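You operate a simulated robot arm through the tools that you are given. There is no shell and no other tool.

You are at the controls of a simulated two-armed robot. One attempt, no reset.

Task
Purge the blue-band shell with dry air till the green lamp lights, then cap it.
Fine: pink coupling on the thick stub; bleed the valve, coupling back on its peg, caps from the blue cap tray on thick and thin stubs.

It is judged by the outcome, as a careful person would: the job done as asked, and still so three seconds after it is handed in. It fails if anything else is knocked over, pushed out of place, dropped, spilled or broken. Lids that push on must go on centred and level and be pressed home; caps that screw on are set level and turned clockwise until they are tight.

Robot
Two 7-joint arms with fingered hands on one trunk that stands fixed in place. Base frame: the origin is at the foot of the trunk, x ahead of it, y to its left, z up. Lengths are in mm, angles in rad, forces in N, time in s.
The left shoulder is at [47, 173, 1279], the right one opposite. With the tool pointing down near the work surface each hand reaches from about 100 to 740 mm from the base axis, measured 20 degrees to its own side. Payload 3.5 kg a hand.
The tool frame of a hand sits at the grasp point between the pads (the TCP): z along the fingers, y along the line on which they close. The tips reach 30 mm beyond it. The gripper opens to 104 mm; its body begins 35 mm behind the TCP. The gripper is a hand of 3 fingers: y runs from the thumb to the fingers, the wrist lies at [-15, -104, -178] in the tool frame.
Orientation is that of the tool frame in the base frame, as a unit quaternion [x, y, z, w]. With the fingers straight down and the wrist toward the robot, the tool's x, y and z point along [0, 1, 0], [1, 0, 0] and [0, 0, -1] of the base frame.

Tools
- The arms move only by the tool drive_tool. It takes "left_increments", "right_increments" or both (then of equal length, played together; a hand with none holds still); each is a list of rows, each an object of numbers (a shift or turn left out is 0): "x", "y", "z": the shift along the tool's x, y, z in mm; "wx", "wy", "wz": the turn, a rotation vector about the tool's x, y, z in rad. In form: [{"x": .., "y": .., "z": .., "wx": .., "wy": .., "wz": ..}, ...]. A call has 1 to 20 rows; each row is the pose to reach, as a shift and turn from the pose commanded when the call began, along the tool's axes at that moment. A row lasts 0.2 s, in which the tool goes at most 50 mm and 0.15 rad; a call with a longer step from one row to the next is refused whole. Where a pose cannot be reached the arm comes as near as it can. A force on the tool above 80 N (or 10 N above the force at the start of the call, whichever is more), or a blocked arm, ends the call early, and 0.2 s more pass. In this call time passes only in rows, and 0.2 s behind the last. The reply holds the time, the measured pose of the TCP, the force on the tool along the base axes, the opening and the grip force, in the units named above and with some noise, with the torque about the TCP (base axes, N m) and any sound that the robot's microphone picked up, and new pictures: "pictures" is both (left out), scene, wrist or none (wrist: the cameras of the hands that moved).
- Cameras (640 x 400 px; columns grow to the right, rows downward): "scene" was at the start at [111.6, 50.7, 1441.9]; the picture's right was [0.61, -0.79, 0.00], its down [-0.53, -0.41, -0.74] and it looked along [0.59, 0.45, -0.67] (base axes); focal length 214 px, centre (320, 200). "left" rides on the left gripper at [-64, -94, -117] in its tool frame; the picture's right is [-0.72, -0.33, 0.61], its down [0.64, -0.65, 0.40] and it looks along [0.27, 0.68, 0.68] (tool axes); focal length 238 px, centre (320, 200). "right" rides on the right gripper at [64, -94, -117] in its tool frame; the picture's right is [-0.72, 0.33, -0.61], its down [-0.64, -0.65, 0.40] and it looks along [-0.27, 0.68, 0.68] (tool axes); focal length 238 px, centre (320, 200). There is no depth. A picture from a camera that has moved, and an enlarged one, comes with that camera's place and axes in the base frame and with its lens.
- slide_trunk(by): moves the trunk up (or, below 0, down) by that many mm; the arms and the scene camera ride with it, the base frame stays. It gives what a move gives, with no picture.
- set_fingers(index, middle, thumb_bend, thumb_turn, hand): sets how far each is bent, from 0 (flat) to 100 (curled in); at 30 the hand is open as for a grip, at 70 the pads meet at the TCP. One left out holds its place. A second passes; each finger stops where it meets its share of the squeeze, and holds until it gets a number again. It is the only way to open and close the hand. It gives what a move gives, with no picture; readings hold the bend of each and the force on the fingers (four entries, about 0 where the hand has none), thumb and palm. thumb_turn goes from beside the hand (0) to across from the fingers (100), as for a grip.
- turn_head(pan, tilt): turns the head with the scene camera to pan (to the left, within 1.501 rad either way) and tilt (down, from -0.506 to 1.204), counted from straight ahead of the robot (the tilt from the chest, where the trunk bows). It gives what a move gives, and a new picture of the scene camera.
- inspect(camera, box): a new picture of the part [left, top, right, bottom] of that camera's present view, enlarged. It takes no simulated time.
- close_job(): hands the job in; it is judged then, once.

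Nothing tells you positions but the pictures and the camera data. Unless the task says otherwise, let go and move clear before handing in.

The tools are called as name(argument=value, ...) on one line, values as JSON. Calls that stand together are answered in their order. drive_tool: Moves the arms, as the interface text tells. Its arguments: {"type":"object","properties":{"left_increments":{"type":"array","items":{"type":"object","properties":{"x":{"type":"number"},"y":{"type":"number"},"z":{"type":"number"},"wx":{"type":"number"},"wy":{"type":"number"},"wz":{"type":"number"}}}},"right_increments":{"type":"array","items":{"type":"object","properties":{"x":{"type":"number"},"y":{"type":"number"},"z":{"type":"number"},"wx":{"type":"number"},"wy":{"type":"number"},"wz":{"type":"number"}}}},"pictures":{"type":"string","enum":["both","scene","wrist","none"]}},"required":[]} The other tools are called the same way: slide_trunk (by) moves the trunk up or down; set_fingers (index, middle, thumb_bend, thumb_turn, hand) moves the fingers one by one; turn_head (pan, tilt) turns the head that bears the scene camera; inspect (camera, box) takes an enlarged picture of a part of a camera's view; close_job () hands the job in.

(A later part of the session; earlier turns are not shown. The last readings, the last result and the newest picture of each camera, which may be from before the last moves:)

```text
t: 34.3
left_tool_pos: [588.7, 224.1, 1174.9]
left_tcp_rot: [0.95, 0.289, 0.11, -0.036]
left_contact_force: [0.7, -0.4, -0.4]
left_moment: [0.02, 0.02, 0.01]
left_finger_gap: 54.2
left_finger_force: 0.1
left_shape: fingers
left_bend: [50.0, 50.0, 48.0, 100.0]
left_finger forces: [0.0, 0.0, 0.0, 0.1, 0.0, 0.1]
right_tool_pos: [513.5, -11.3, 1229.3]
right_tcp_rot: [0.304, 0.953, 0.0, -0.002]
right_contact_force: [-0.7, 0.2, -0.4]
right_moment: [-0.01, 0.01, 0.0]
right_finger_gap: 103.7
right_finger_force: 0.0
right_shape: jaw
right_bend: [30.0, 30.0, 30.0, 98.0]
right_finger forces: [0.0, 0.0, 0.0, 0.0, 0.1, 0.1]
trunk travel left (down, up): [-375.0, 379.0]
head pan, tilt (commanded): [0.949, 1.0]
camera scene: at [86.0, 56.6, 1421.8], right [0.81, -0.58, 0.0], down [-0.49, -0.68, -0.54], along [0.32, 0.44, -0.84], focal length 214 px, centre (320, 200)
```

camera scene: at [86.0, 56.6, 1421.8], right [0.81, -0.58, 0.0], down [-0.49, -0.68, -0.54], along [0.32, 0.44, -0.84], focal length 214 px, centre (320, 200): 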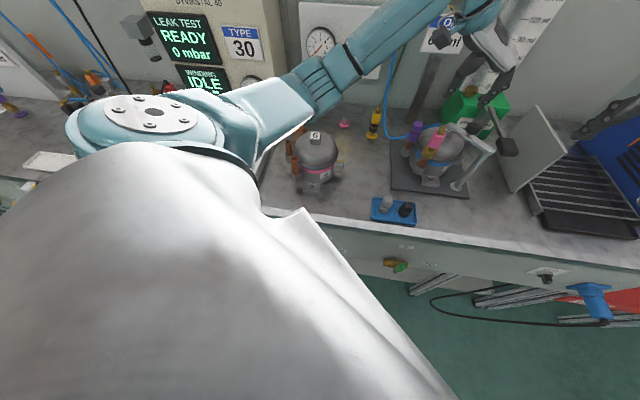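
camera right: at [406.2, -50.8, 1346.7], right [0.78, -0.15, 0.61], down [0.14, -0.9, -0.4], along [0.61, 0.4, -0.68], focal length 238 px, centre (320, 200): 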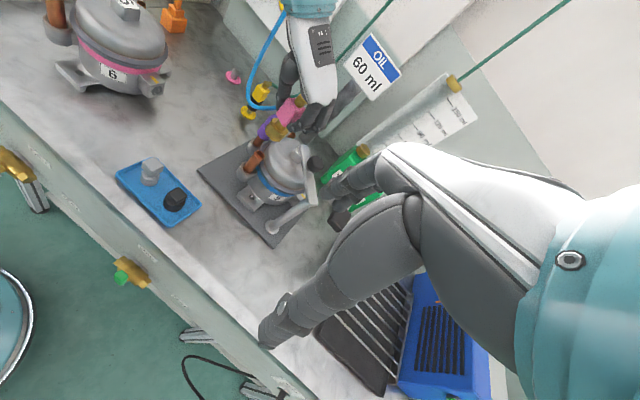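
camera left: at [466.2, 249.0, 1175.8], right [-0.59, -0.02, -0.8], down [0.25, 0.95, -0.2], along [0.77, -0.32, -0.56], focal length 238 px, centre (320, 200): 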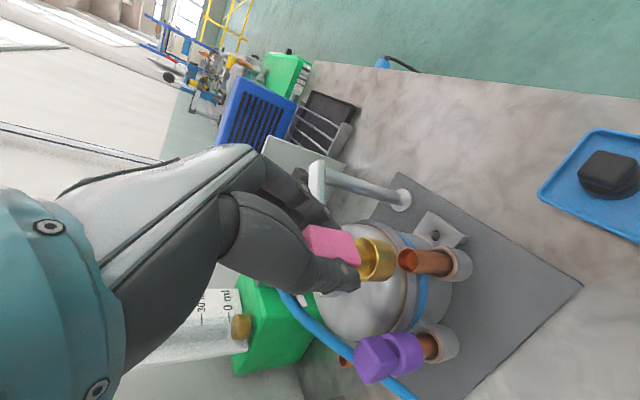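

The left valve has BLEED, SHUT and OPEN marks, so it is the purge valve; the right one has only SHUT and OPEN. I'll bring the left hand back over the bench to its front left, so its camera can see the purge valve and lever.

drive_tool(left_increments=[{"x": -15.6, "y": -36.5, "z": -4.5, "wy": -0.023, "wz": -0.019}, {"x": -31.2, "y": -73, "z": -8.9, "wx": 0.003, "wy": -0.046, "wz": -0.038}, {"x": -46.7, "y": -109.4, "z": -13.4, "wx": 0.005, "wy": -0.069, "wz": -0.058}, {"x": -62.3, "y": -145.9, "z": -17.8, "wx": 0.007, "wy": -0.092, "wz": -0.077}, {"x": -77.9, "y": -182.4, "z": -22.3, "wx": 0.008, "wy": -0.115, "wz": -0.096}, {"x": -102.3, "y": -215.2, "z": -21.7, "wx": 0.01, "wy": -0.138, "wz": -0.115}, {"x": -126.8, "y": -248, "z": -21.1, "wx": 0.012, "wy": -0.161, "wz": -0.134}, {"x": -151.2, "y": -280.9, "z": -20.5, "wx": 0.014, "wy": -0.184, "wz": -0.154}, {"x": -175.7, "y": -313.7, "z": -19.9, "wx": 0.015, "wy": -0.207, "wz": -0.173}, {"x": -200.1, "y": -346.5, "z": -19.3, "wx": 0.017, "wy": -0.23, "wz": -0.192}])

```text
t: 36.5
left_tool_pos: [228.8, 401.1, 1152.6]
left_tcp_rot: [0.924, 0.381, 0.0, -0.001]
left_contact_force: [-0.5, 0.3, -0.6]
left_moment: [-0.02, 0.0, 0.04]
left_finger_gap: 53.7
left_finger_force: 0.0
left_shape: fingers
left_bend: [50.0, 50.0, 48.0, 100.0]
left_finger forces: [0.0, 0.0, 0.0, 0.1, 0.1, 0.0]
right_tool_pos: [512.4, -11.1, 1229.2]
right_tcp_rot: [0.304, 0.953, 0.0, 0.0]
right_contact_force: [0.2, -0.9, -0.4]
right_moment: [-0.03, 0.03, -0.02]
right_finger_gap: 103.8
right_finger_force: 0.0
right_shape: jaw
right_bend: [30.0, 30.0, 30.0, 98.0]
right_finger forces: [0.1, 0.1, 0.1, 0.0, 0.1, 0.0]
trunk travel left (down, up): [-375.0, 379.0]
head pan, tilt (commanded): [0.949, 1.0]
camera scene: at [85.0, 56.7, 1421.9], right [0.81, -0.58, 0.0], down [-0.49, -0.68, -0.54], along [0.32, 0.44, -0.84], focal length 214 px, centre (320, 200)
camera left: at [117.1, 421.5, 1268.8], right [-0.74, -0.27, -0.61], down [-0.01, 0.92, -0.4], along [0.67, -0.29, -0.68], focal length 238 px, centre (320, 200)
```

scene: 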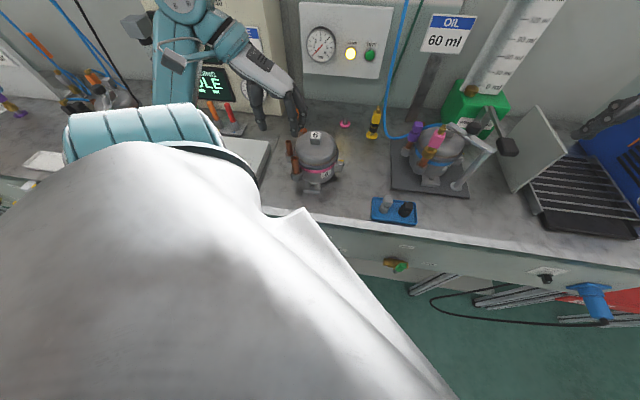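
left: 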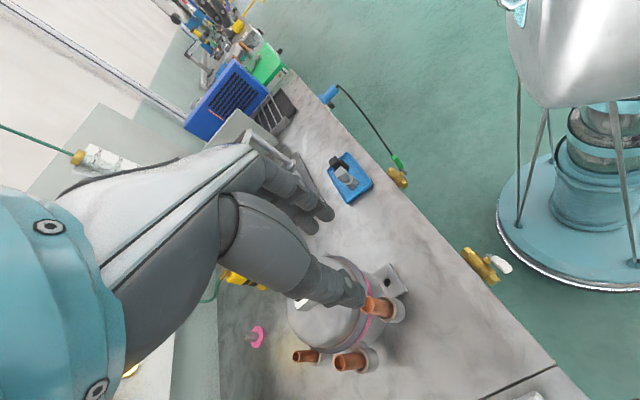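

The yellow DAMP lamp has come on, so the coupling is recognised as connected. I can see both valves from the left wrist camera, so I'll zoom in.

inspect(camera="left", box=[440, 230, 540, 300])

inspect(camera="left", box=[360, 140, 440, 200])

inspect(camera="scene", box=[290, 0, 400, 80])

```text
5.71 times, centred on (490, 265) of left
camera zoom: at [117.1, 421.5, 1268.8], right [-0.74, -0.27, -0.61], down [-0.01, 0.92, -0.4], along [0.67, -0.29, -0.68], focal length 1362 px, centre (-651, -171)
```

zoom: 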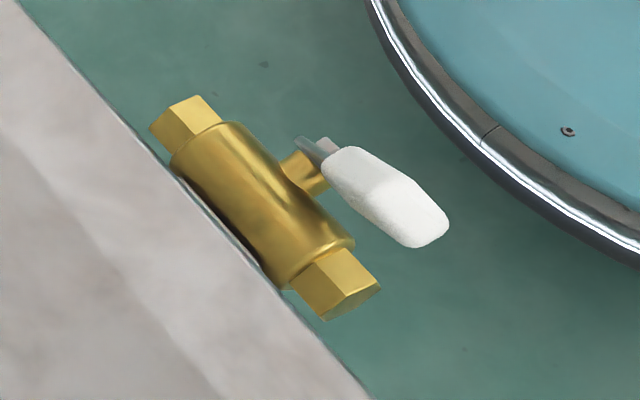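

```text
6.67 times, centred on (400, 170) of left
camera zoom: at [117.1, 421.5, 1268.8], right [-0.74, -0.27, -0.61], down [-0.01, 0.92, -0.4], along [0.67, -0.29, -0.68], focal length 1589 px, centre (-213, 400)
```

zoom: 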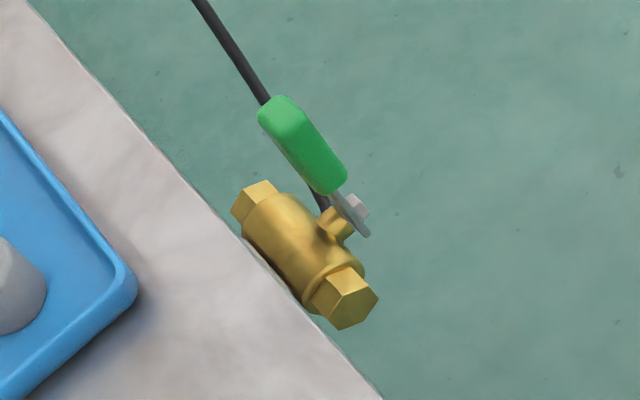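

```text
5.00 times, centred on (345, 40) of scene
camera zoom: at [85.0, 56.7, 1421.9], right [0.81, -0.58, 0.0], down [-0.49, -0.68, -0.54], along [0.32, 0.44, -0.84], focal length 1072 px, centre (195, 1000)
```

zoom: 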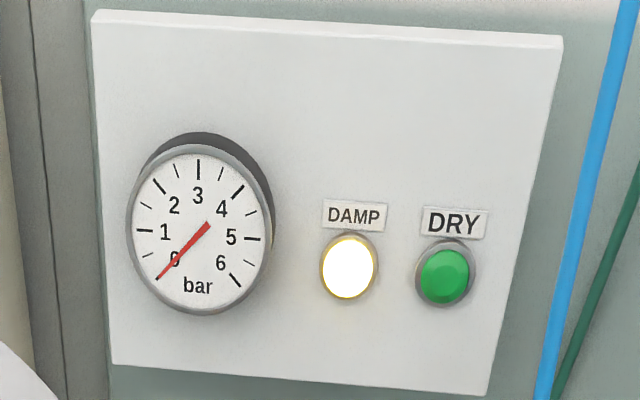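

White lever: it now points up-left, at the BLEED mark. SHUT is up-right and OPEN is to the right, with the pivot near z 660, about 205 mm below the bench top. I'll close the fingers into a blunt beak and bring the hand down in front of the bench, tilted forward, to push the lever.

set_fingers(hand="left", index=72, middle=72, thumb_bend=70)

drive_tool(left_increments=[{"z": 40}, {"z": 80}, {"z": 120}, {"z": 160}, {"z": 200}], pictures="none")

drive_tool(left_increments=[{"x": -24, "y": -5, "z": 2, "wy": 0.13}, {"x": -48, "y": -10, "z": 5, "wy": 0.26}, {"x": -72, "y": -15, "z": 8, "wy": 0.39}, {"x": -97, "y": -20, "z": 10, "wy": 0.53}, {"x": -121, "y": -24, "z": 13, "wy": 0.66}, {"x": -145, "y": -28, "z": 15, "wy": 0.785}])

```text
t: 37.5
left_tool_pos: [230.8, 399.8, 1151.3]
left_tcp_rot: [0.924, 0.382, 0.0, 0.0]
left_contact_force: [1.3, 0.2, -0.9]
left_moment: [0.0, 0.01, -0.01]
left_finger_gap: 0.0
left_finger_force: 0.0
left_shape: fingers
left_bend: [72.0, 72.0, 69.0, 100.0]
left_finger forces: [0.0, 0.1, 0.0, 0.0, 0.0, 0.1]
right_tool_pos: [513.5, -12.6, 1229.3]
right_tcp_rot: [0.304, 0.953, 0.0, 0.0]
right_contact_force: [0.4, -0.1, -0.1]
right_moment: [0.0, -0.04, 0.01]
right_finger_gap: 103.8
right_finger_force: 0.0
right_shape: jaw
right_bend: [30.0, 30.0, 30.0, 98.0]
right_finger forces: [0.0, 0.0, 0.0, 0.0, 0.0, 0.0]
trunk travel left (down, up): [-375.0, 379.0]
head pan, tilt (commanded): [0.949, 1.0]
```

```text
t: 38.7
left_tool_pos: [230.5, 399.9, 949.1]
left_tcp_rot: [0.924, 0.381, 0.0, 0.0]
left_contact_force: [0.0, -1.0, -0.3]
left_moment: [-0.01, 0.0, -0.01]
left_finger_gap: 0.2
left_finger_force: 0.1
left_shape: fingers
left_bend: [72.0, 72.0, 69.0, 100.0]
left_finger forces: [0.0, 0.0, 0.1, 0.0, 0.0, 0.0]
right_tool_pos: [514.1, -11.8, 1229.8]
right_tcp_rot: [0.303, 0.953, 0.0, 0.0]
right_contact_force: [0.9, -0.1, 0.7]
right_moment: [0.01, -0.02, 0.0]
right_finger_gap: 103.3
right_finger_force: 0.0
right_shape: jaw
right_bend: [30.0, 30.0, 30.0, 98.0]
right_finger forces: [0.1, 0.0, 0.0, 0.1, 0.0, 0.1]
trunk travel left (down, up): [-375.0, 379.0]
head pan, tilt (commanded): [0.949, 1.0]
```

```text
t: 40.1
left_tool_pos: [122.2, 335.5, 926.2]
left_tcp_rot: [0.856, 0.345, 0.355, -0.147]
left_contact_force: [-0.5, -0.5, -0.4]
left_moment: [-0.04, -0.03, -0.02]
left_finger_gap: 0.0
left_finger_force: 0.0
left_shape: fingers
left_bend: [72.0, 72.0, 69.0, 100.0]
left_finger forces: [0.0, 0.0, 0.0, 0.0, 0.1, 0.0]
left hand out of reach, approached as far as the arm can: row 3, 4, 5, 6
right_tool_pos: [513.8, -10.7, 1229.4]
right_tcp_rot: [0.304, 0.953, -0.001, 0.0]
right_contact_force: [0.5, 0.7, -0.3]
right_moment: [-0.06, 0.0, 0.01]
right_finger_gap: 103.5
right_finger_force: 0.0
right_shape: jaw
right_bend: [30.0, 30.0, 30.0, 98.0]
right_finger forces: [0.0, 0.0, 0.2, 0.0, 0.0, 0.0]
trunk travel left (down, up): [-375.0, 379.0]
head pan, tilt (commanded): [0.949, 1.0]
camera scene: at [86.0, 58.0, 1421.7], right [0.81, -0.58, 0.0], down [-0.49, -0.68, -0.54], along [0.31, 0.44, -0.84], focal length 214 px, centre (320, 200)
camera left: at [-34.8, 313.2, 964.3], right [-0.28, 0.19, -0.94], down [0.08, 0.98, 0.18], along [0.96, -0.02, -0.29], focal length 238 px, centre (320, 200)
```

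scene: 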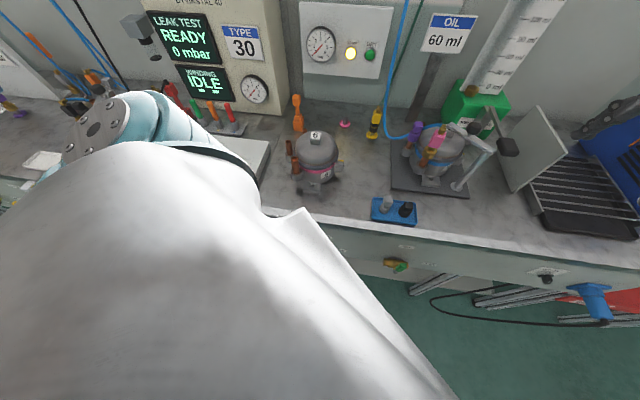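
left: 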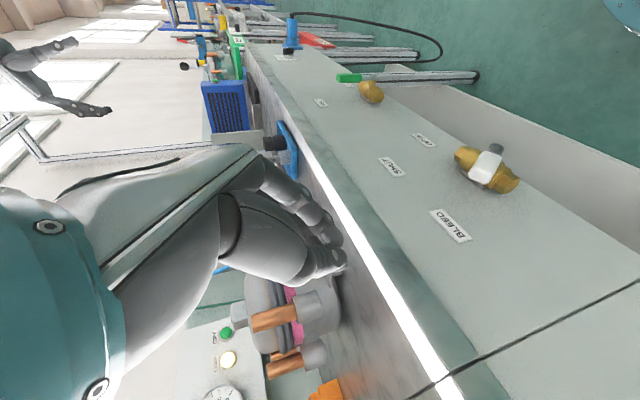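

Now the wrist camera sees the bench front squarely. I'll zoom on the labels and lever.

inspect(camera="left", box=[370, 110, 550, 250])

inspect(camera="left", box=[430, 130, 530, 210])

```text
2.86 times, centred on (460, 180) of left
camera zoom: at [-34.8, 313.2, 964.3], right [-0.28, 0.19, -0.94], down [0.08, 0.98, 0.18], along [0.96, -0.02, -0.29], focal length 681 px, centre (-80, 257)
```

zoom: 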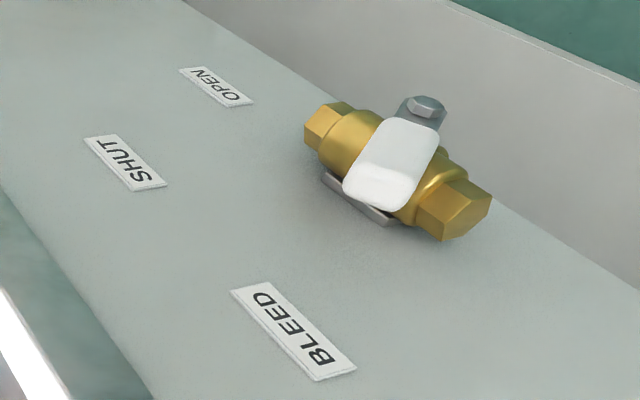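

```text
5.00 times, centred on (480, 170) of left
camera zoom: at [-34.8, 313.2, 964.3], right [-0.28, 0.19, -0.94], down [0.08, 0.98, 0.18], along [0.96, -0.02, -0.29], focal length 1192 px, centre (-480, 350)
```

zoom: 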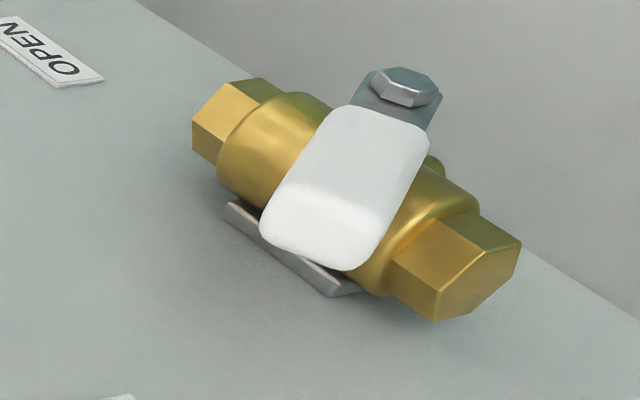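

The lever points at BLEED; its pivot nut is near (188, 284, 654), and OPEN is to its right. I'll lower the beak down the left side of the lever, first half the way to check tracking.

drive_tool(left_increments=[{"x": -28, "y": -2, "z": 27}, {"x": -56, "y": -4, "z": 54}, {"x": -84, "y": -6, "z": 81}])

```text
t: 40.9
left_tool_pos: [117.5, 337.8, 811.3]
left_tcp_rot: [0.854, 0.353, 0.353, -0.146]
left_contact_force: [0.0, 0.3, -0.4]
left_moment: [0.01, 0.03, -0.02]
left_finger_gap: 0.1
left_finger_force: 0.1
left_shape: fingers
left_bend: [72.0, 72.0, 69.0, 100.0]
left_finger forces: [0.1, 0.1, 0.0, 0.0, 0.1, 0.0]
right_tool_pos: [515.1, -11.3, 1228.5]
right_tcp_rot: [0.304, 0.953, 0.0, -0.001]
right_contact_force: [0.1, -0.1, 0.0]
right_moment: [-0.01, -0.02, 0.0]
right_finger_gap: 103.5
right_finger_force: 0.1
right_shape: jaw
right_bend: [30.0, 30.0, 30.0, 98.0]
right_finger forces: [0.0, 0.0, 0.1, 0.1, 0.0, 0.0]
trunk travel left (down, up): [-375.0, 379.0]
head pan, tilt (commanded): [0.949, 1.0]
camera scene: at [86.2, 57.1, 1421.7], right [0.81, -0.58, 0.0], down [-0.49, -0.68, -0.54], along [0.31, 0.44, -0.84], focal length 214 px, centre (320, 200)
camera left: at [-39.8, 312.7, 847.7], right [-0.28, 0.18, -0.94], down [0.06, 0.98, 0.17], along [0.96, -0.01, -0.29], focal length 238 px, centre (320, 200)
```

scene: 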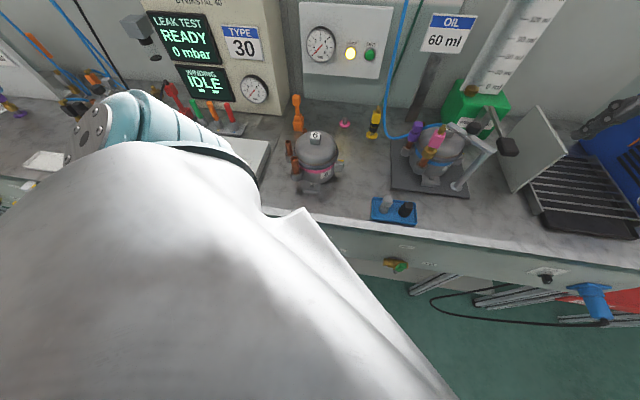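
left: 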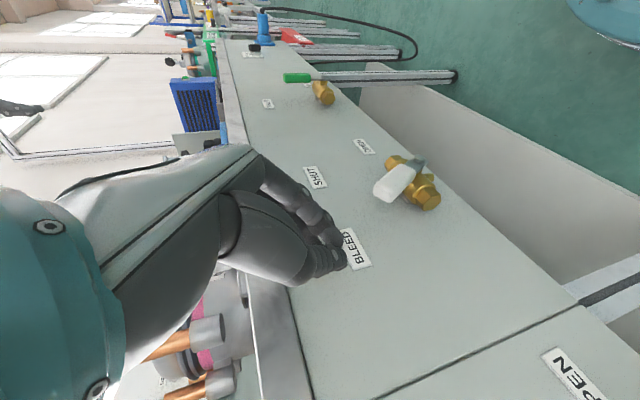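

Tracking is good. I'll continue down to lever height, left of the lever.

drive_tool(left_increments=[{"x": -28.5, "z": 27.6}, {"x": -57, "z": 55.2}, {"x": -85.4, "z": 82.8}], pictures="wrist")

inspect(camera="left", box=[270, 100, 470, 290])

```text
t: 41.7
left_tool_pos: [-15.9, 365.9, 727.2]
left_tcp_rot: [0.899, 0.292, 0.258, -0.201]
left_contact_force: [-0.3, -0.2, -0.1]
left_moment: [0.02, -0.01, -0.02]
left_finger_gap: 0.0
left_finger_force: 0.0
left_shape: fingers
left_bend: [72.0, 72.0, 69.0, 100.0]
left_finger forces: [0.0, 0.0, 0.1, 0.0, 0.0, 0.0]
left hand out of reach, approached as far as the arm can: row 3
right_tool_pos: [514.6, -10.6, 1229.1]
right_tcp_rot: [0.304, 0.953, -0.001, -0.001]
right_contact_force: [-0.2, -0.5, 0.2]
right_moment: [0.0, 0.01, 0.01]
right_finger_gap: 103.6
right_finger_force: 0.0
right_shape: jaw
right_bend: [30.0, 30.0, 30.0, 98.0]
right_finger forces: [0.0, 0.1, 0.0, 0.1, 0.0, 0.0]
trunk travel left (down, up): [-375.0, 379.0]
head pan, tilt (commanded): [0.949, 1.0]
stopped in row 3 (left hand): the arm was blocked; the commanded pose is now the measured one
camera left: at [-160.9, 350.0, 801.4], right [-0.49, 0.25, -0.83], down [0.18, 0.97, 0.19], along [0.85, -0.05, -0.52], focal length 238 px, centre (320, 200)
```

left: 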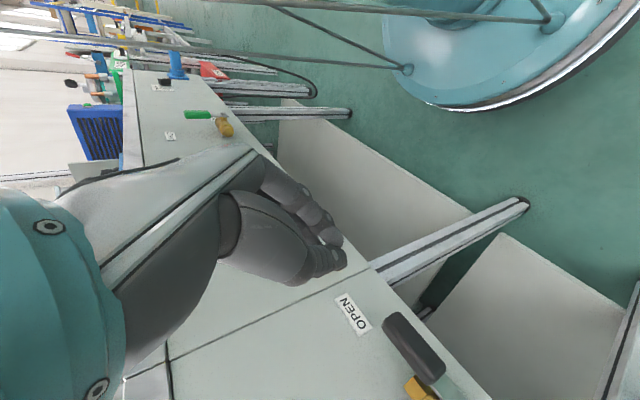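

```text
2.11 times, centred on (370, 195) of left
camera zoom: at [-160.9, 350.0, 801.4], right [-0.49, 0.25, -0.83], down [0.18, 0.97, 0.19], along [0.85, -0.05, -0.52], focal length 502 px, centre (215, 210)
```

zoom: 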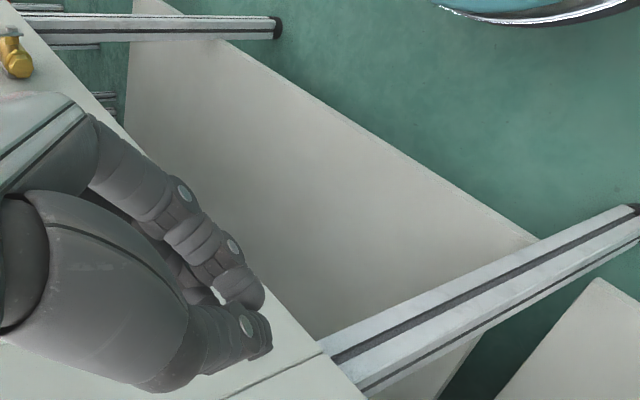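

At that height the arm ran out of travel and swung aside; nothing was touched. I'll return to the last good pose and reach the lower height by sliding the trunk down instead.

drive_tool(left_increments=[{"x": 26, "y": 17.5, "z": -6.9, "wx": -0.021, "wy": 0.028, "wz": -0.041}, {"x": 52, "y": 34.9, "z": -13.8, "wx": -0.042, "wy": 0.055, "wz": -0.081}, {"x": 78, "y": 52.4, "z": -20.6, "wx": -0.063, "wy": 0.083, "wz": -0.122}, {"x": 104, "y": 69.8, "z": -27.5, "wx": -0.084, "wy": 0.11, "wz": -0.162}, {"x": 130, "y": 87.3, "z": -34.4, "wx": -0.105, "wy": 0.138, "wz": -0.203}], pictures="wrist")

```text
t: 42.9
left_tool_pos: [125.2, 358.4, 816.6]
left_tcp_rot: [0.861, 0.315, 0.367, -0.156]
left_contact_force: [-0.4, 0.1, 0.1]
left_moment: [0.01, -0.03, 0.02]
left_finger_gap: 0.0
left_finger_force: 0.0
left_shape: fingers
left_bend: [72.0, 72.0, 69.0, 100.0]
left_finger forces: [0.0, 0.1, 0.0, 0.0, 0.0, 0.1]
right_tool_pos: [513.9, -11.4, 1228.5]
right_tcp_rot: [0.305, 0.953, 0.0, -0.001]
right_contact_force: [-0.5, 0.0, 0.4]
right_moment: [-0.02, -0.03, 0.02]
right_finger_gap: 103.5
right_finger_force: 0.1
right_shape: jaw
right_bend: [30.0, 30.0, 30.0, 98.0]
right_finger forces: [0.0, 0.0, 0.0, 0.0, 0.0, 0.0]
trunk travel left (down, up): [-375.0, 379.0]
head pan, tilt (commanded): [0.949, 1.0]
camera left: at [-32.5, 343.1, 853.0], right [-0.27, 0.25, -0.93], down [0.13, 0.97, 0.22], along [0.95, -0.06, -0.29], focal length 238 px, centre (320, 200)
```

left: 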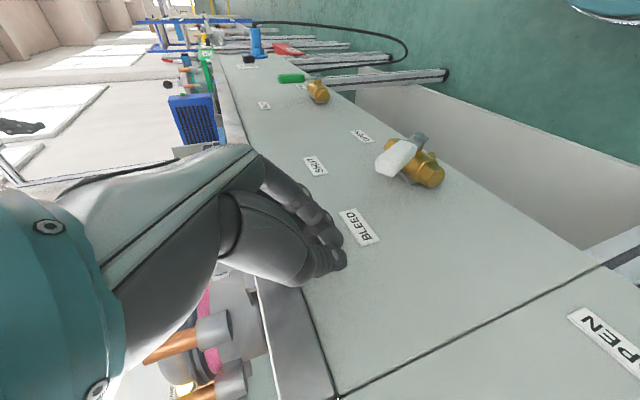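

I'll nudge back from the bench face, then slide the trunk down so the beak reaches lever height.

drive_tool(left_increments=[{"x": -18.1, "y": 1.6, "z": -12.1}], pictures="none")

slide_trunk(by=-70)

inspect(camera="left", box=[270, 100, 510, 280])

```text
t: 43.3
left_tool_pos: [109.8, 343.3, 812.4]
left_tcp_rot: [0.864, 0.309, 0.368, -0.154]
left_contact_force: [-0.6, -0.8, 0.1]
left_moment: [0.02, -0.02, 0.01]
left_finger_gap: 0.0
left_finger_force: 0.1
left_shape: fingers
left_bend: [72.0, 72.0, 69.0, 100.0]
left_finger forces: [0.1, 0.0, 0.0, 0.0, 0.1, 0.0]
right_tool_pos: [514.1, -12.2, 1228.1]
right_tcp_rot: [0.304, 0.953, 0.001, -0.001]
right_contact_force: [0.7, 0.4, 0.0]
right_moment: [0.0, 0.0, -0.03]
right_finger_gap: 103.7
right_finger_force: 0.0
right_shape: jaw
right_bend: [30.0, 30.0, 30.0, 98.0]
right_finger forces: [0.0, 0.0, 0.1, 0.0, 0.0, 0.0]
trunk travel left (down, up): [-375.0, 379.0]
head pan, tilt (commanded): [0.949, 1.0]
```

```text
t: 44.4
left_tool_pos: [105.9, 338.8, 741.6]
left_tcp_rot: [0.867, 0.308, 0.363, -0.15]
left_contact_force: [0.1, 0.6, 0.1]
left_moment: [0.04, 0.0, -0.02]
left_finger_gap: 0.0
left_finger_force: 0.1
left_shape: fingers
left_bend: [72.0, 72.0, 69.0, 100.0]
left_finger forces: [0.0, 0.1, 0.0, 0.0, 0.1, 0.1]
right_tool_pos: [513.7, -11.7, 1159.9]
right_tcp_rot: [0.304, 0.953, 0.0, 0.001]
right_contact_force: [-0.8, 0.1, 0.7]
right_moment: [0.01, -0.02, -0.03]
right_finger_gap: 103.9
right_finger_force: 0.1
right_shape: jaw
right_bend: [30.0, 30.0, 30.0, 98.0]
right_finger forces: [0.0, 0.0, 0.0, 0.0, 0.1, 0.0]
trunk travel left (down, up): [-305.0, 449.0]
head pan, tilt (commanded): [0.949, 1.0]
```

```text
2.22 times, centred on (390, 190) of left
camera zoom: at [-52.6, 326.9, 778.9], right [-0.28, 0.24, -0.93], down [0.15, 0.97, 0.21], along [0.95, -0.08, -0.3], focal length 530 px, centre (164, 222)
```

zoom: 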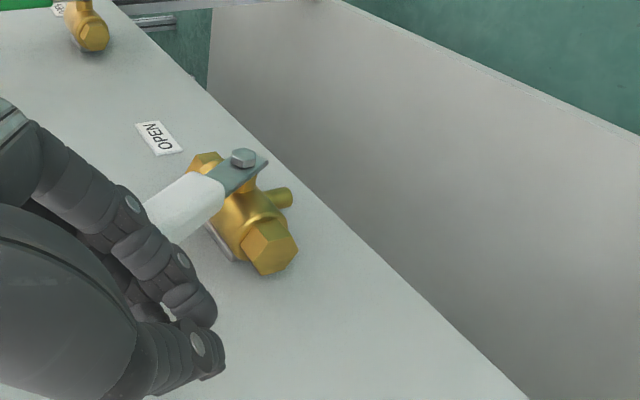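

slide_trunk(by=-45)

inspect(camera="left", box=[250, 60, 490, 260])

```text
t: 45.2
left_tool_pos: [102.1, 339.1, 695.9]
left_tcp_rot: [0.869, 0.308, 0.358, -0.15]
left_contact_force: [-0.8, 0.0, -0.2]
left_moment: [-0.02, 0.0, 0.01]
left_finger_gap: 0.0
left_finger_force: 0.0
left_shape: fingers
left_bend: [72.0, 72.0, 69.0, 100.0]
left_finger forces: [0.0, 0.0, 0.0, 0.0, 0.0, 0.0]
right_tool_pos: [513.2, -11.6, 1114.4]
right_tcp_rot: [0.304, 0.953, 0.0, 0.0]
right_contact_force: [-1.0, 0.1, 0.0]
right_moment: [0.03, -0.05, 0.0]
right_finger_gap: 103.4
right_finger_force: 0.0
right_shape: jaw
right_bend: [30.0, 30.0, 30.0, 98.0]
right_finger forces: [0.0, 0.0, 0.1, 0.0, 0.0, 0.1]
trunk travel left (down, up): [-260.0, 494.0]
head pan, tilt (commanded): [0.949, 1.0]
```

```text
2.00 times, centred on (370, 160) of left
camera zoom: at [-56.2, 327.2, 735.0], right [-0.28, 0.24, -0.93], down [0.15, 0.97, 0.2], along [0.95, -0.08, -0.31], focal length 477 px, centre (220, 280)
```

zoom: 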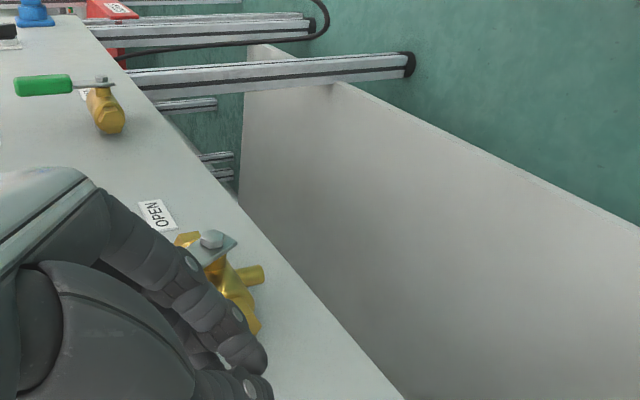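

The beak is left of the lever at the right height. I'll push right along the lever's arc, gently through contact first.

drive_tool(left_increments=[{"x": 5.2, "y": 27, "z": 9.5}, {"x": 10.8, "y": 44.1, "z": 6.1}, {"x": 20, "y": 56, "z": -2.5}], pictures="wrist")

inspect(camera="left", box=[250, 60, 490, 260])

```text
t: 46.0
left_tool_pos: [156.4, 307.7, 712.8]
left_tcp_rot: [0.865, 0.307, 0.369, -0.15]
left_contact_force: [-1.7, 0.7, 1.1]
left_moment: [-0.05, -0.03, -0.02]
left_finger_gap: 0.0
left_finger_force: 1.4
left_shape: fingers
left_bend: [72.0, 72.0, 69.0, 100.0]
left_finger forces: [0.0, 1.8, 0.0, 0.0, 0.1, 0.1]
right_tool_pos: [512.8, -12.4, 1113.2]
right_tcp_rot: [0.304, 0.953, -0.001, -0.001]
right_contact_force: [0.3, 0.2, -0.3]
right_moment: [0.01, -0.04, 0.0]
right_finger_gap: 103.6
right_finger_force: 0.0
right_shape: jaw
right_bend: [30.0, 30.0, 30.0, 98.0]
right_finger forces: [0.0, 0.1, 0.0, 0.1, 0.0, 0.1]
trunk travel left (down, up): [-260.0, 494.0]
head pan, tilt (commanded): [0.949, 1.0]
camera left: at [-2.1, 295.0, 747.9], right [-0.26, 0.25, -0.93], down [0.15, 0.97, 0.21], along [0.95, -0.08, -0.29], focal length 238 px, centre (320, 200)
```

left: 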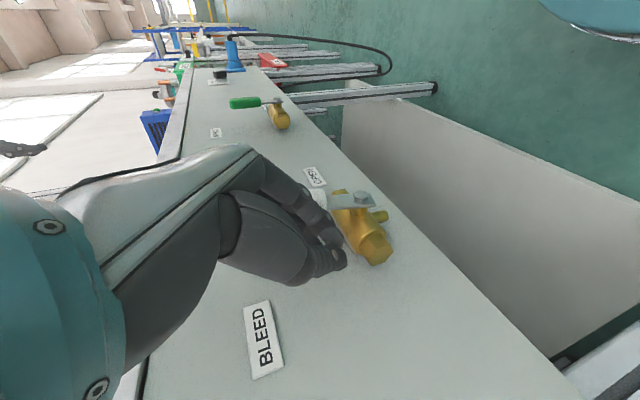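

```text
2.00 times, centred on (370, 160) of left
camera zoom: at [-2.1, 295.0, 747.9], right [-0.26, 0.25, -0.93], down [0.15, 0.97, 0.21], along [0.95, -0.08, -0.29], focal length 477 px, centre (220, 280)
```

zoom: 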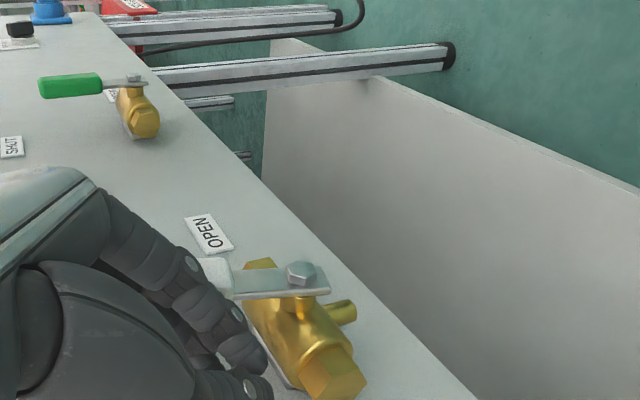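

The lever swings easily and is already upright. I'll continue along the arc through SHUT toward OPEN.

drive_tool(left_increments=[{"x": 3.8, "y": 10, "z": -9.6}, {"x": 8, "y": 25, "z": -12.5}, {"x": 11.6, "y": 40.7, "z": -14.8}], pictures="wrist")

inspect(camera="left", box=[270, 100, 510, 300])

```text
t: 46.9
left_tool_pos: [179.7, 266.6, 728.5]
left_tcp_rot: [0.858, 0.335, 0.359, -0.149]
left_contact_force: [-2.2, 1.7, 0.5]
left_moment: [-0.02, -0.02, 0.0]
left_finger_gap: 0.1
left_finger_force: 1.0
left_shape: fingers
left_bend: [72.0, 72.0, 69.0, 100.0]
left_finger forces: [0.0, 2.5, 0.1, 0.0, 0.0, 0.1]
right_tool_pos: [512.6, -11.2, 1112.7]
right_tcp_rot: [0.305, 0.952, 0.0, -0.001]
right_contact_force: [-0.7, 0.0, -0.4]
right_moment: [0.02, 0.01, 0.0]
right_finger_gap: 103.4
right_finger_force: 0.0
right_shape: jaw
right_bend: [30.0, 30.0, 30.0, 98.0]
right_finger forces: [0.0, 0.0, 0.0, 0.0, 0.0, 0.0]
trunk travel left (down, up): [-260.0, 494.0]
head pan, tilt (commanded): [0.949, 1.0]
camera left: at [21.2, 247.0, 764.8], right [-0.28, 0.2, -0.94], down [0.1, 0.98, 0.19], along [0.96, -0.04, -0.29], focal length 238 px, centre (320, 200)
```

left: 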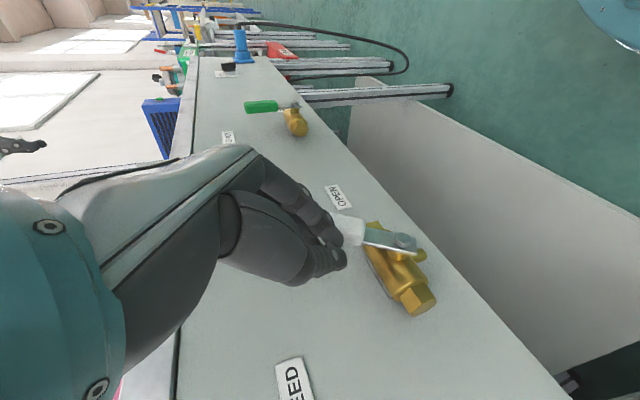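

```text
2.00 times, centred on (390, 200) of left
camera zoom: at [21.2, 247.0, 764.8], right [-0.28, 0.2, -0.94], down [0.1, 0.98, 0.19], along [0.96, -0.04, -0.29], focal length 477 px, centre (180, 200)
```

zoom: 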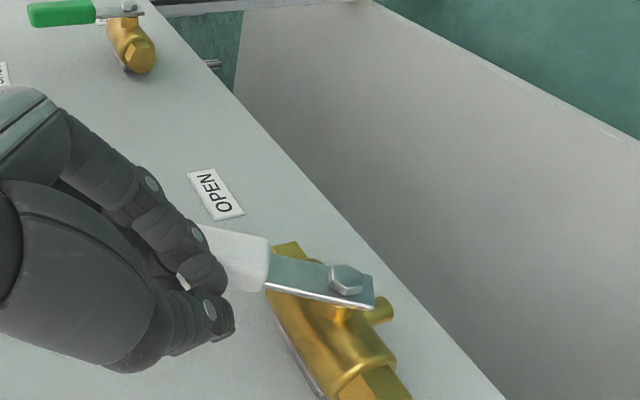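

drive_tool(left_increments=[{"x": 2.8, "y": 11.2, "z": 4.8}, {"x": -1.7, "y": 25.7, "z": 9.9}, {"x": -8.5, "y": 38.6, "z": 17.1}], pictures="wrist")

inspect(camera="left", box=[270, 100, 510, 300])

```text
t: 47.6
left_tool_pos: [210.5, 235.0, 710.1]
left_tcp_rot: [0.852, 0.358, 0.354, -0.143]
left_contact_force: [-0.3, 1.1, 1.7]
left_moment: [0.05, 0.0, 0.0]
left_finger_gap: 0.0
left_finger_force: 1.1
left_shape: fingers
left_bend: [72.0, 72.0, 69.0, 100.0]
left_finger forces: [2.9, 0.0, 0.0, 0.0, 0.0, 0.1]
right_tool_pos: [513.4, -12.8, 1115.1]
right_tcp_rot: [0.304, 0.953, -0.001, -0.001]
right_contact_force: [0.1, 0.1, 0.0]
right_moment: [-0.03, -0.02, 0.0]
right_finger_gap: 103.8
right_finger_force: 0.0
right_shape: jaw
right_bend: [30.0, 30.0, 30.0, 98.0]
right_finger forces: [0.0, 0.0, 0.0, 0.0, 0.0, 0.0]
trunk travel left (down, up): [-260.0, 494.0]
head pan, tilt (commanded): [0.949, 1.0]
camera left: at [54.2, 210.7, 747.2], right [-0.28, 0.17, -0.94], down [0.05, 0.99, 0.16], along [0.96, -0.01, -0.29], focal length 238 px, centre (320, 200)
```

left: 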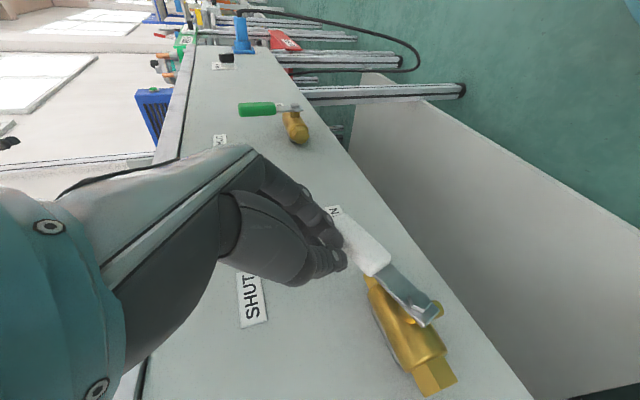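

```text
2.00 times, centred on (390, 200) of left
camera zoom: at [54.2, 210.7, 747.2], right [-0.28, 0.17, -0.94], down [0.05, 0.99, 0.16], along [0.96, -0.01, -0.29], focal length 477 px, centre (180, 200)
```

zoom: 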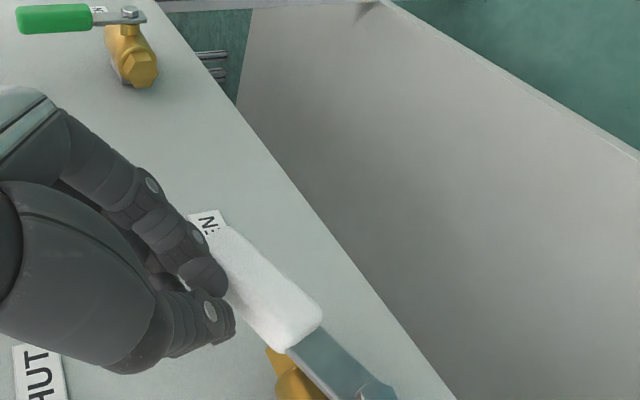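

drive_tool(left_increments=[{"x": -3.5, "y": 2, "z": 6.4}, {"x": -7.1, "y": 4.1, "z": 12.8}, {"x": -12.9, "y": 4.2, "z": 18.3}], pictures="wrist")

inspect(camera="left", box=[270, 140, 510, 340])

inspect(camera="scene", box=[280, 0, 420, 90])

```text
t: 48.5
left_tool_pos: [219.3, 236.8, 691.2]
left_tcp_rot: [0.851, 0.357, 0.357, -0.143]
left_contact_force: [1.7, -6.5, 27.4]
left_moment: [0.07, -0.26, -0.08]
left_finger_gap: 0.1
left_finger_force: 14.8
left_shape: fingers
left_bend: [73.0, 72.0, 69.0, 100.0]
left_finger forces: [29.7, 0.0, 0.1, 0.0, 0.1, 0.0]
right_tool_pos: [513.9, -12.6, 1114.0]
right_tcp_rot: [0.305, 0.952, 0.001, -0.001]
right_contact_force: [0.4, 0.2, 1.1]
right_moment: [-0.01, -0.02, -0.02]
right_finger_gap: 103.6
right_finger_force: 0.1
right_shape: jaw
right_bend: [30.0, 30.0, 30.0, 98.0]
right_finger forces: [0.1, 0.0, 0.0, 0.0, 0.1, 0.0]
trunk travel left (down, up): [-260.0, 494.0]
head pan, tilt (commanded): [0.949, 1.0]
camera left: at [61.3, 211.3, 726.2], right [-0.27, 0.17, -0.95], down [0.05, 0.99, 0.16], along [0.96, -0.01, -0.28], focal length 238 px, centre (320, 200)
```

left: 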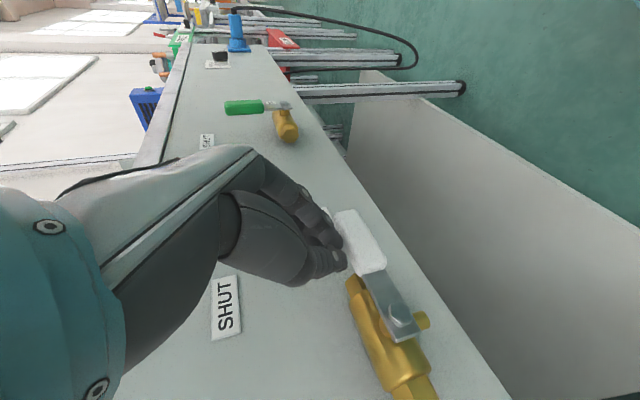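

```text
2.00 times, centred on (390, 240) of left
camera zoom: at [61.3, 211.3, 726.2], right [-0.27, 0.17, -0.95], down [0.05, 0.99, 0.16], along [0.96, -0.01, -0.28], focal length 477 px, centre (180, 120)
```

zoom: 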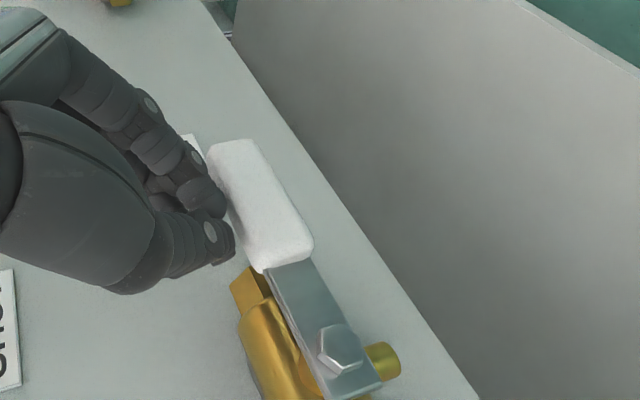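

```text
4.44 times, centred on (350, 45) of scene
camera zoom: at [124.8, 55.0, 1305.6], right [0.81, -0.58, 0.0], down [-0.49, -0.68, -0.54], along [0.32, 0.44, -0.84], focal length 953 px, centre (187, 889)
```

zoom: 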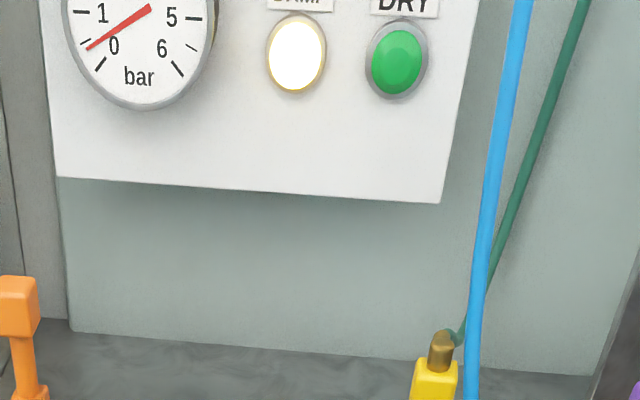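

The lever has reached its stop at OPEN, and the gauge is starting to rise. I'll back the hand off the lever and watch the gauge and lamps.

drive_tool(left_increments=[{"x": 10, "z": -10}, {"x": 28, "z": -28}, {"x": 46, "z": -46}], pictures="none")

turn_head(pan=0.8, tilt=0.55)

inspect(camera="scene", box=[240, 60, 400, 180])

inspect(camera="left", box=[270, 140, 510, 340])

```text
t: 49.2
left_tool_pos: [216.0, 239.1, 750.9]
left_tcp_rot: [0.853, 0.357, 0.352, -0.145]
left_contact_force: [-0.7, -0.2, 0.2]
left_moment: [0.01, 0.01, 0.0]
left_finger_gap: 0.0
left_finger_force: 0.1
left_shape: fingers
left_bend: [72.0, 72.0, 69.0, 100.0]
left_finger forces: [0.1, 0.0, 0.0, 0.0, 0.1, 0.0]
right_tool_pos: [515.2, -9.7, 1113.9]
right_tcp_rot: [0.304, 0.953, 0.0, -0.001]
right_contact_force: [0.0, -0.6, 0.2]
right_moment: [0.0, 0.01, -0.03]
right_finger_gap: 103.6
right_finger_force: 0.1
right_shape: jaw
right_bend: [30.0, 30.0, 30.0, 98.0]
right_finger forces: [0.0, 0.1, 0.0, 0.1, 0.0, 0.0]
trunk travel left (down, up): [-260.0, 494.0]
head pan, tilt (commanded): [0.949, 1.0]
```

```text
t: 50.1
left_tool_pos: [217.4, 239.5, 750.5]
left_tcp_rot: [0.853, 0.357, 0.353, -0.143]
left_contact_force: [0.3, 0.9, 0.0]
left_moment: [0.0, -0.03, 0.01]
left_finger_gap: 0.0
left_finger_force: 0.0
left_shape: fingers
left_bend: [72.0, 72.0, 69.0, 100.0]
left_finger forces: [0.0, 0.0, 0.0, 0.1, 0.0, 0.0]
right_tool_pos: [514.3, -11.7, 1114.4]
right_tcp_rot: [0.303, 0.953, 0.0, -0.001]
right_contact_force: [0.4, 0.8, -1.1]
right_moment: [0.01, -0.04, 0.02]
right_finger_gap: 103.5
right_finger_force: 0.0
right_shape: jaw
right_bend: [30.0, 30.0, 30.0, 98.0]
right_finger forces: [0.0, 0.1, 0.0, 0.0, 0.0, 0.0]
trunk travel left (down, up): [-260.0, 494.0]
head pan, tilt (commanded): [0.799, 0.55]
camera scene: at [148.0, 64.4, 1341.4], right [0.72, -0.7, 0.0], down [-0.36, -0.38, -0.85], along [0.59, 0.61, -0.52], focal length 214 px, centre (320, 200)
```

scene: 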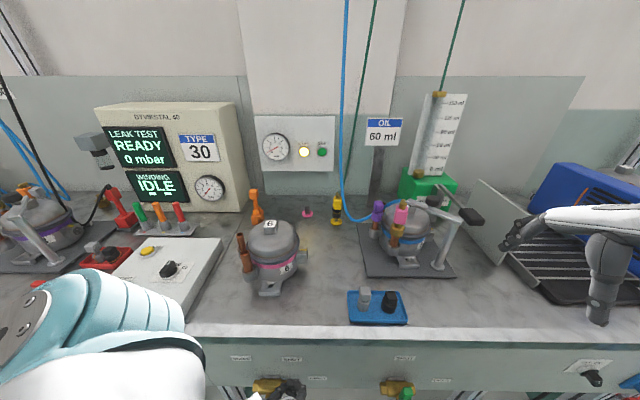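

```text
3.33 times, centred on (320, 120) of scene
camera zoom: at [148.0, 64.4, 1341.4], right [0.72, -0.7, 0.0], down [-0.36, -0.38, -0.85], along [0.59, 0.61, -0.52], focal length 715 px, centre (320, 467)
```

zoom: 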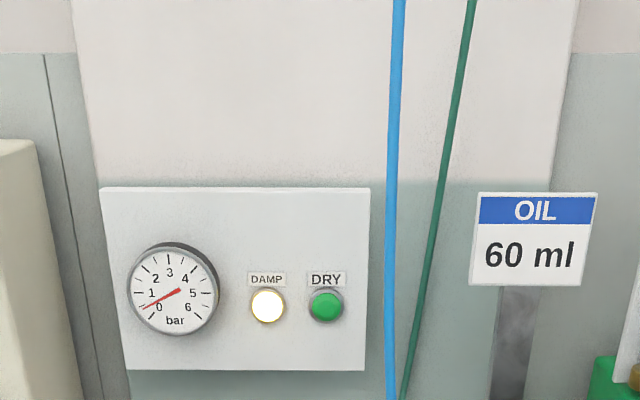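

```text
2.00 times, centred on (390, 240) of left
camera zoom: at [59.7, 213.7, 788.2], right [-0.28, 0.17, -0.94], down [0.06, 0.99, 0.16], along [0.96, -0.01, -0.29], focal length 477 px, centre (180, 120)
```

zoom: 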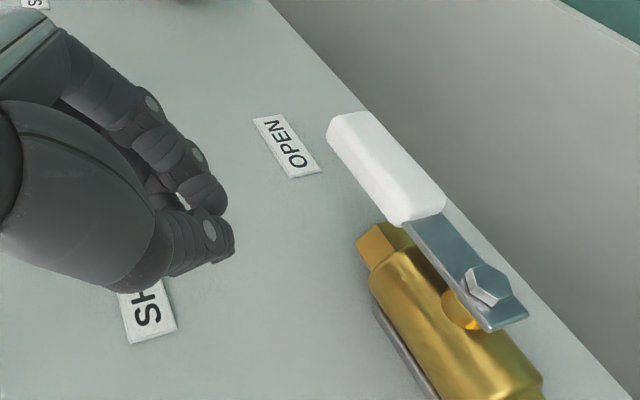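

The valve is open and dry air is flowing at about 0.4 bar, with DAMP still lit. While it purges, I'll move the left hand to the left of the lever for the bleed and raise the right hand clear before lowering the trunk further.

drive_tool(left_increments=[{"y": -28}, {"y": -56}, {"y": -84}, {"y": -112}, {"y": -140}], right_increments=[{"x": 5.2, "y": -13.5, "z": -30}, {"x": 10.4, "y": -27, "z": -60}, {"x": 15.5, "y": -40.4, "z": -90}, {"x": 20.7, "y": -53.8, "z": -120}, {"x": 25.9, "y": -67.3, "z": -150}], pictures="scene")

inspect(camera="scene", box=[240, 100, 360, 190])

```text
t: 51.4
left_tool_pos: [115.8, 337.2, 751.8]
left_tcp_rot: [0.853, 0.357, 0.353, -0.144]
left_contact_force: [-0.5, -0.1, 0.0]
left_moment: [-0.03, 0.01, -0.01]
left_finger_gap: 0.0
left_finger_force: 0.1
left_shape: fingers
left_bend: [72.0, 72.0, 69.0, 100.0]
left_finger forces: [0.1, 0.0, 0.0, 0.0, 0.0, 0.0]
left hand out of reach, approached as far as the arm can: row 3, 4
right_tool_pos: [451.6, -51.6, 1264.5]
right_tcp_rot: [0.304, 0.953, 0.0, -0.002]
right_contact_force: [-0.1, -0.3, 0.4]
right_moment: [0.02, 0.0, 0.02]
right_finger_gap: 103.6
right_finger_force: 0.0
right_shape: jaw
right_bend: [30.0, 30.0, 30.0, 98.0]
right_finger forces: [0.0, 0.0, 0.0, 0.1, 0.0, 0.0]
trunk travel left (down, up): [-260.0, 494.0]
head pan, tilt (commanded): [0.799, 0.55]
camera scene: at [147.7, 64.4, 1341.6], right [0.72, -0.7, 0.0], down [-0.36, -0.37, -0.85], along [0.59, 0.61, -0.52], focal length 214 px, centre (320, 200)
```

scene: 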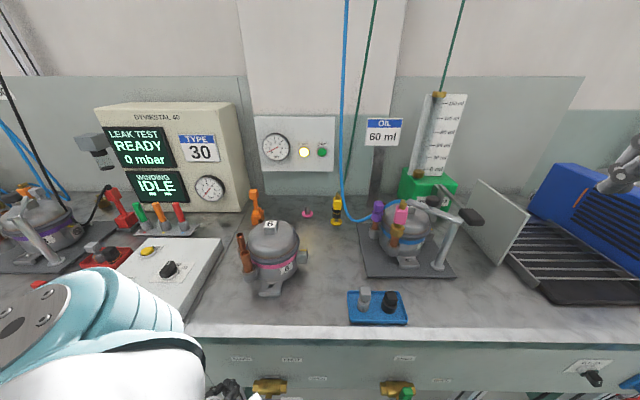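

```text
4.44 times, centred on (300, 145) of scene
camera zoom: at [147.7, 64.4, 1341.6], right [0.72, -0.7, 0.0], down [-0.36, -0.37, -0.85], along [0.59, 0.61, -0.52], focal length 953 px, centre (409, 444)
```

zoom: 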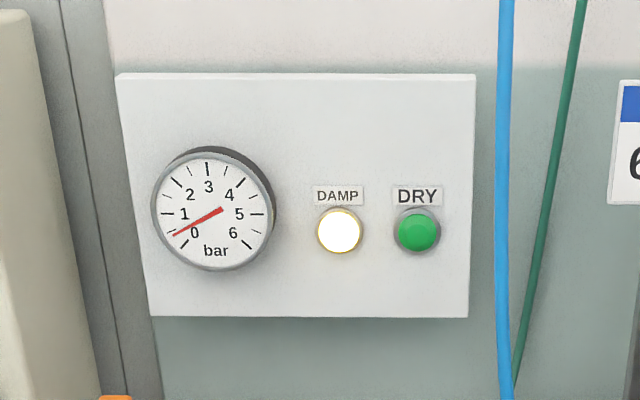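

DAMP is still lit. I'll lower the trunk so the left hand sits below lever height.

slide_trunk(by=-150)

inspect(camera="scene", box=[0, 0, 640, 400])

inspect(camera="left", box=[0, 0, 640, 400])

```text
t: 53.1
left_tool_pos: [92.2, 339.9, 603.8]
left_tcp_rot: [0.874, 0.329, 0.325, -0.151]
left_contact_force: [0.4, 0.7, -0.2]
left_moment: [0.01, -0.03, -0.02]
left_finger_gap: 0.0
left_finger_force: 0.0
left_shape: fingers
left_bend: [72.0, 72.0, 69.0, 100.0]
left_finger forces: [0.0, 0.1, 0.0, 0.0, 0.0, 0.0]
right_tool_pos: [453.2, -52.3, 1114.0]
right_tcp_rot: [0.304, 0.953, 0.0, -0.001]
right_contact_force: [0.5, 0.8, -0.4]
right_moment: [0.02, -0.02, -0.04]
right_finger_gap: 103.7
right_finger_force: 0.1
right_shape: jaw
right_bend: [30.0, 30.0, 30.0, 98.0]
right_finger forces: [0.0, 0.1, 0.1, 0.1, 0.1, 0.1]
trunk travel left (down, up): [-110.0, 644.0]
head pan, tilt (commanded): [0.799, 0.55]
```

```text
1.00 times, centred on (320, 200) of scene (not enlarged: the box is as wide or as high as the picture)
camera zoom: at [224.1, 64.4, 1185.5], right [0.72, -0.7, 0.0], down [-0.36, -0.37, -0.85], along [0.59, 0.61, -0.52], focal length 214 px, centre (320, 200)
```

zoom: 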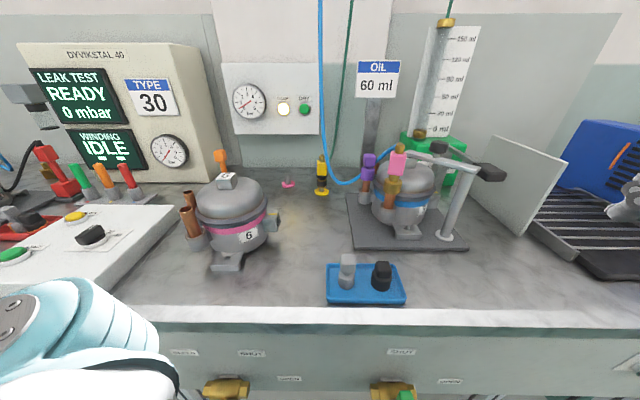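

```text
1.00 times, centred on (320, 200) of left (not enlarged: the box is as wide or as high as the picture)
camera zoom: at [-63.2, 322.6, 652.9], right [-0.34, 0.19, -0.92], down [0.12, 0.98, 0.16], along [0.93, -0.05, -0.36], focal length 238 px, centre (320, 200)
```

zoom: 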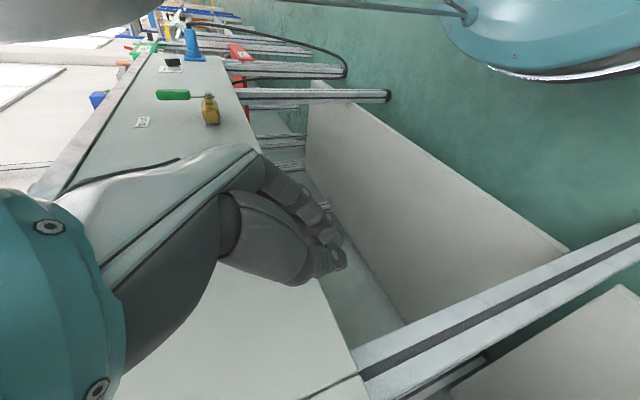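

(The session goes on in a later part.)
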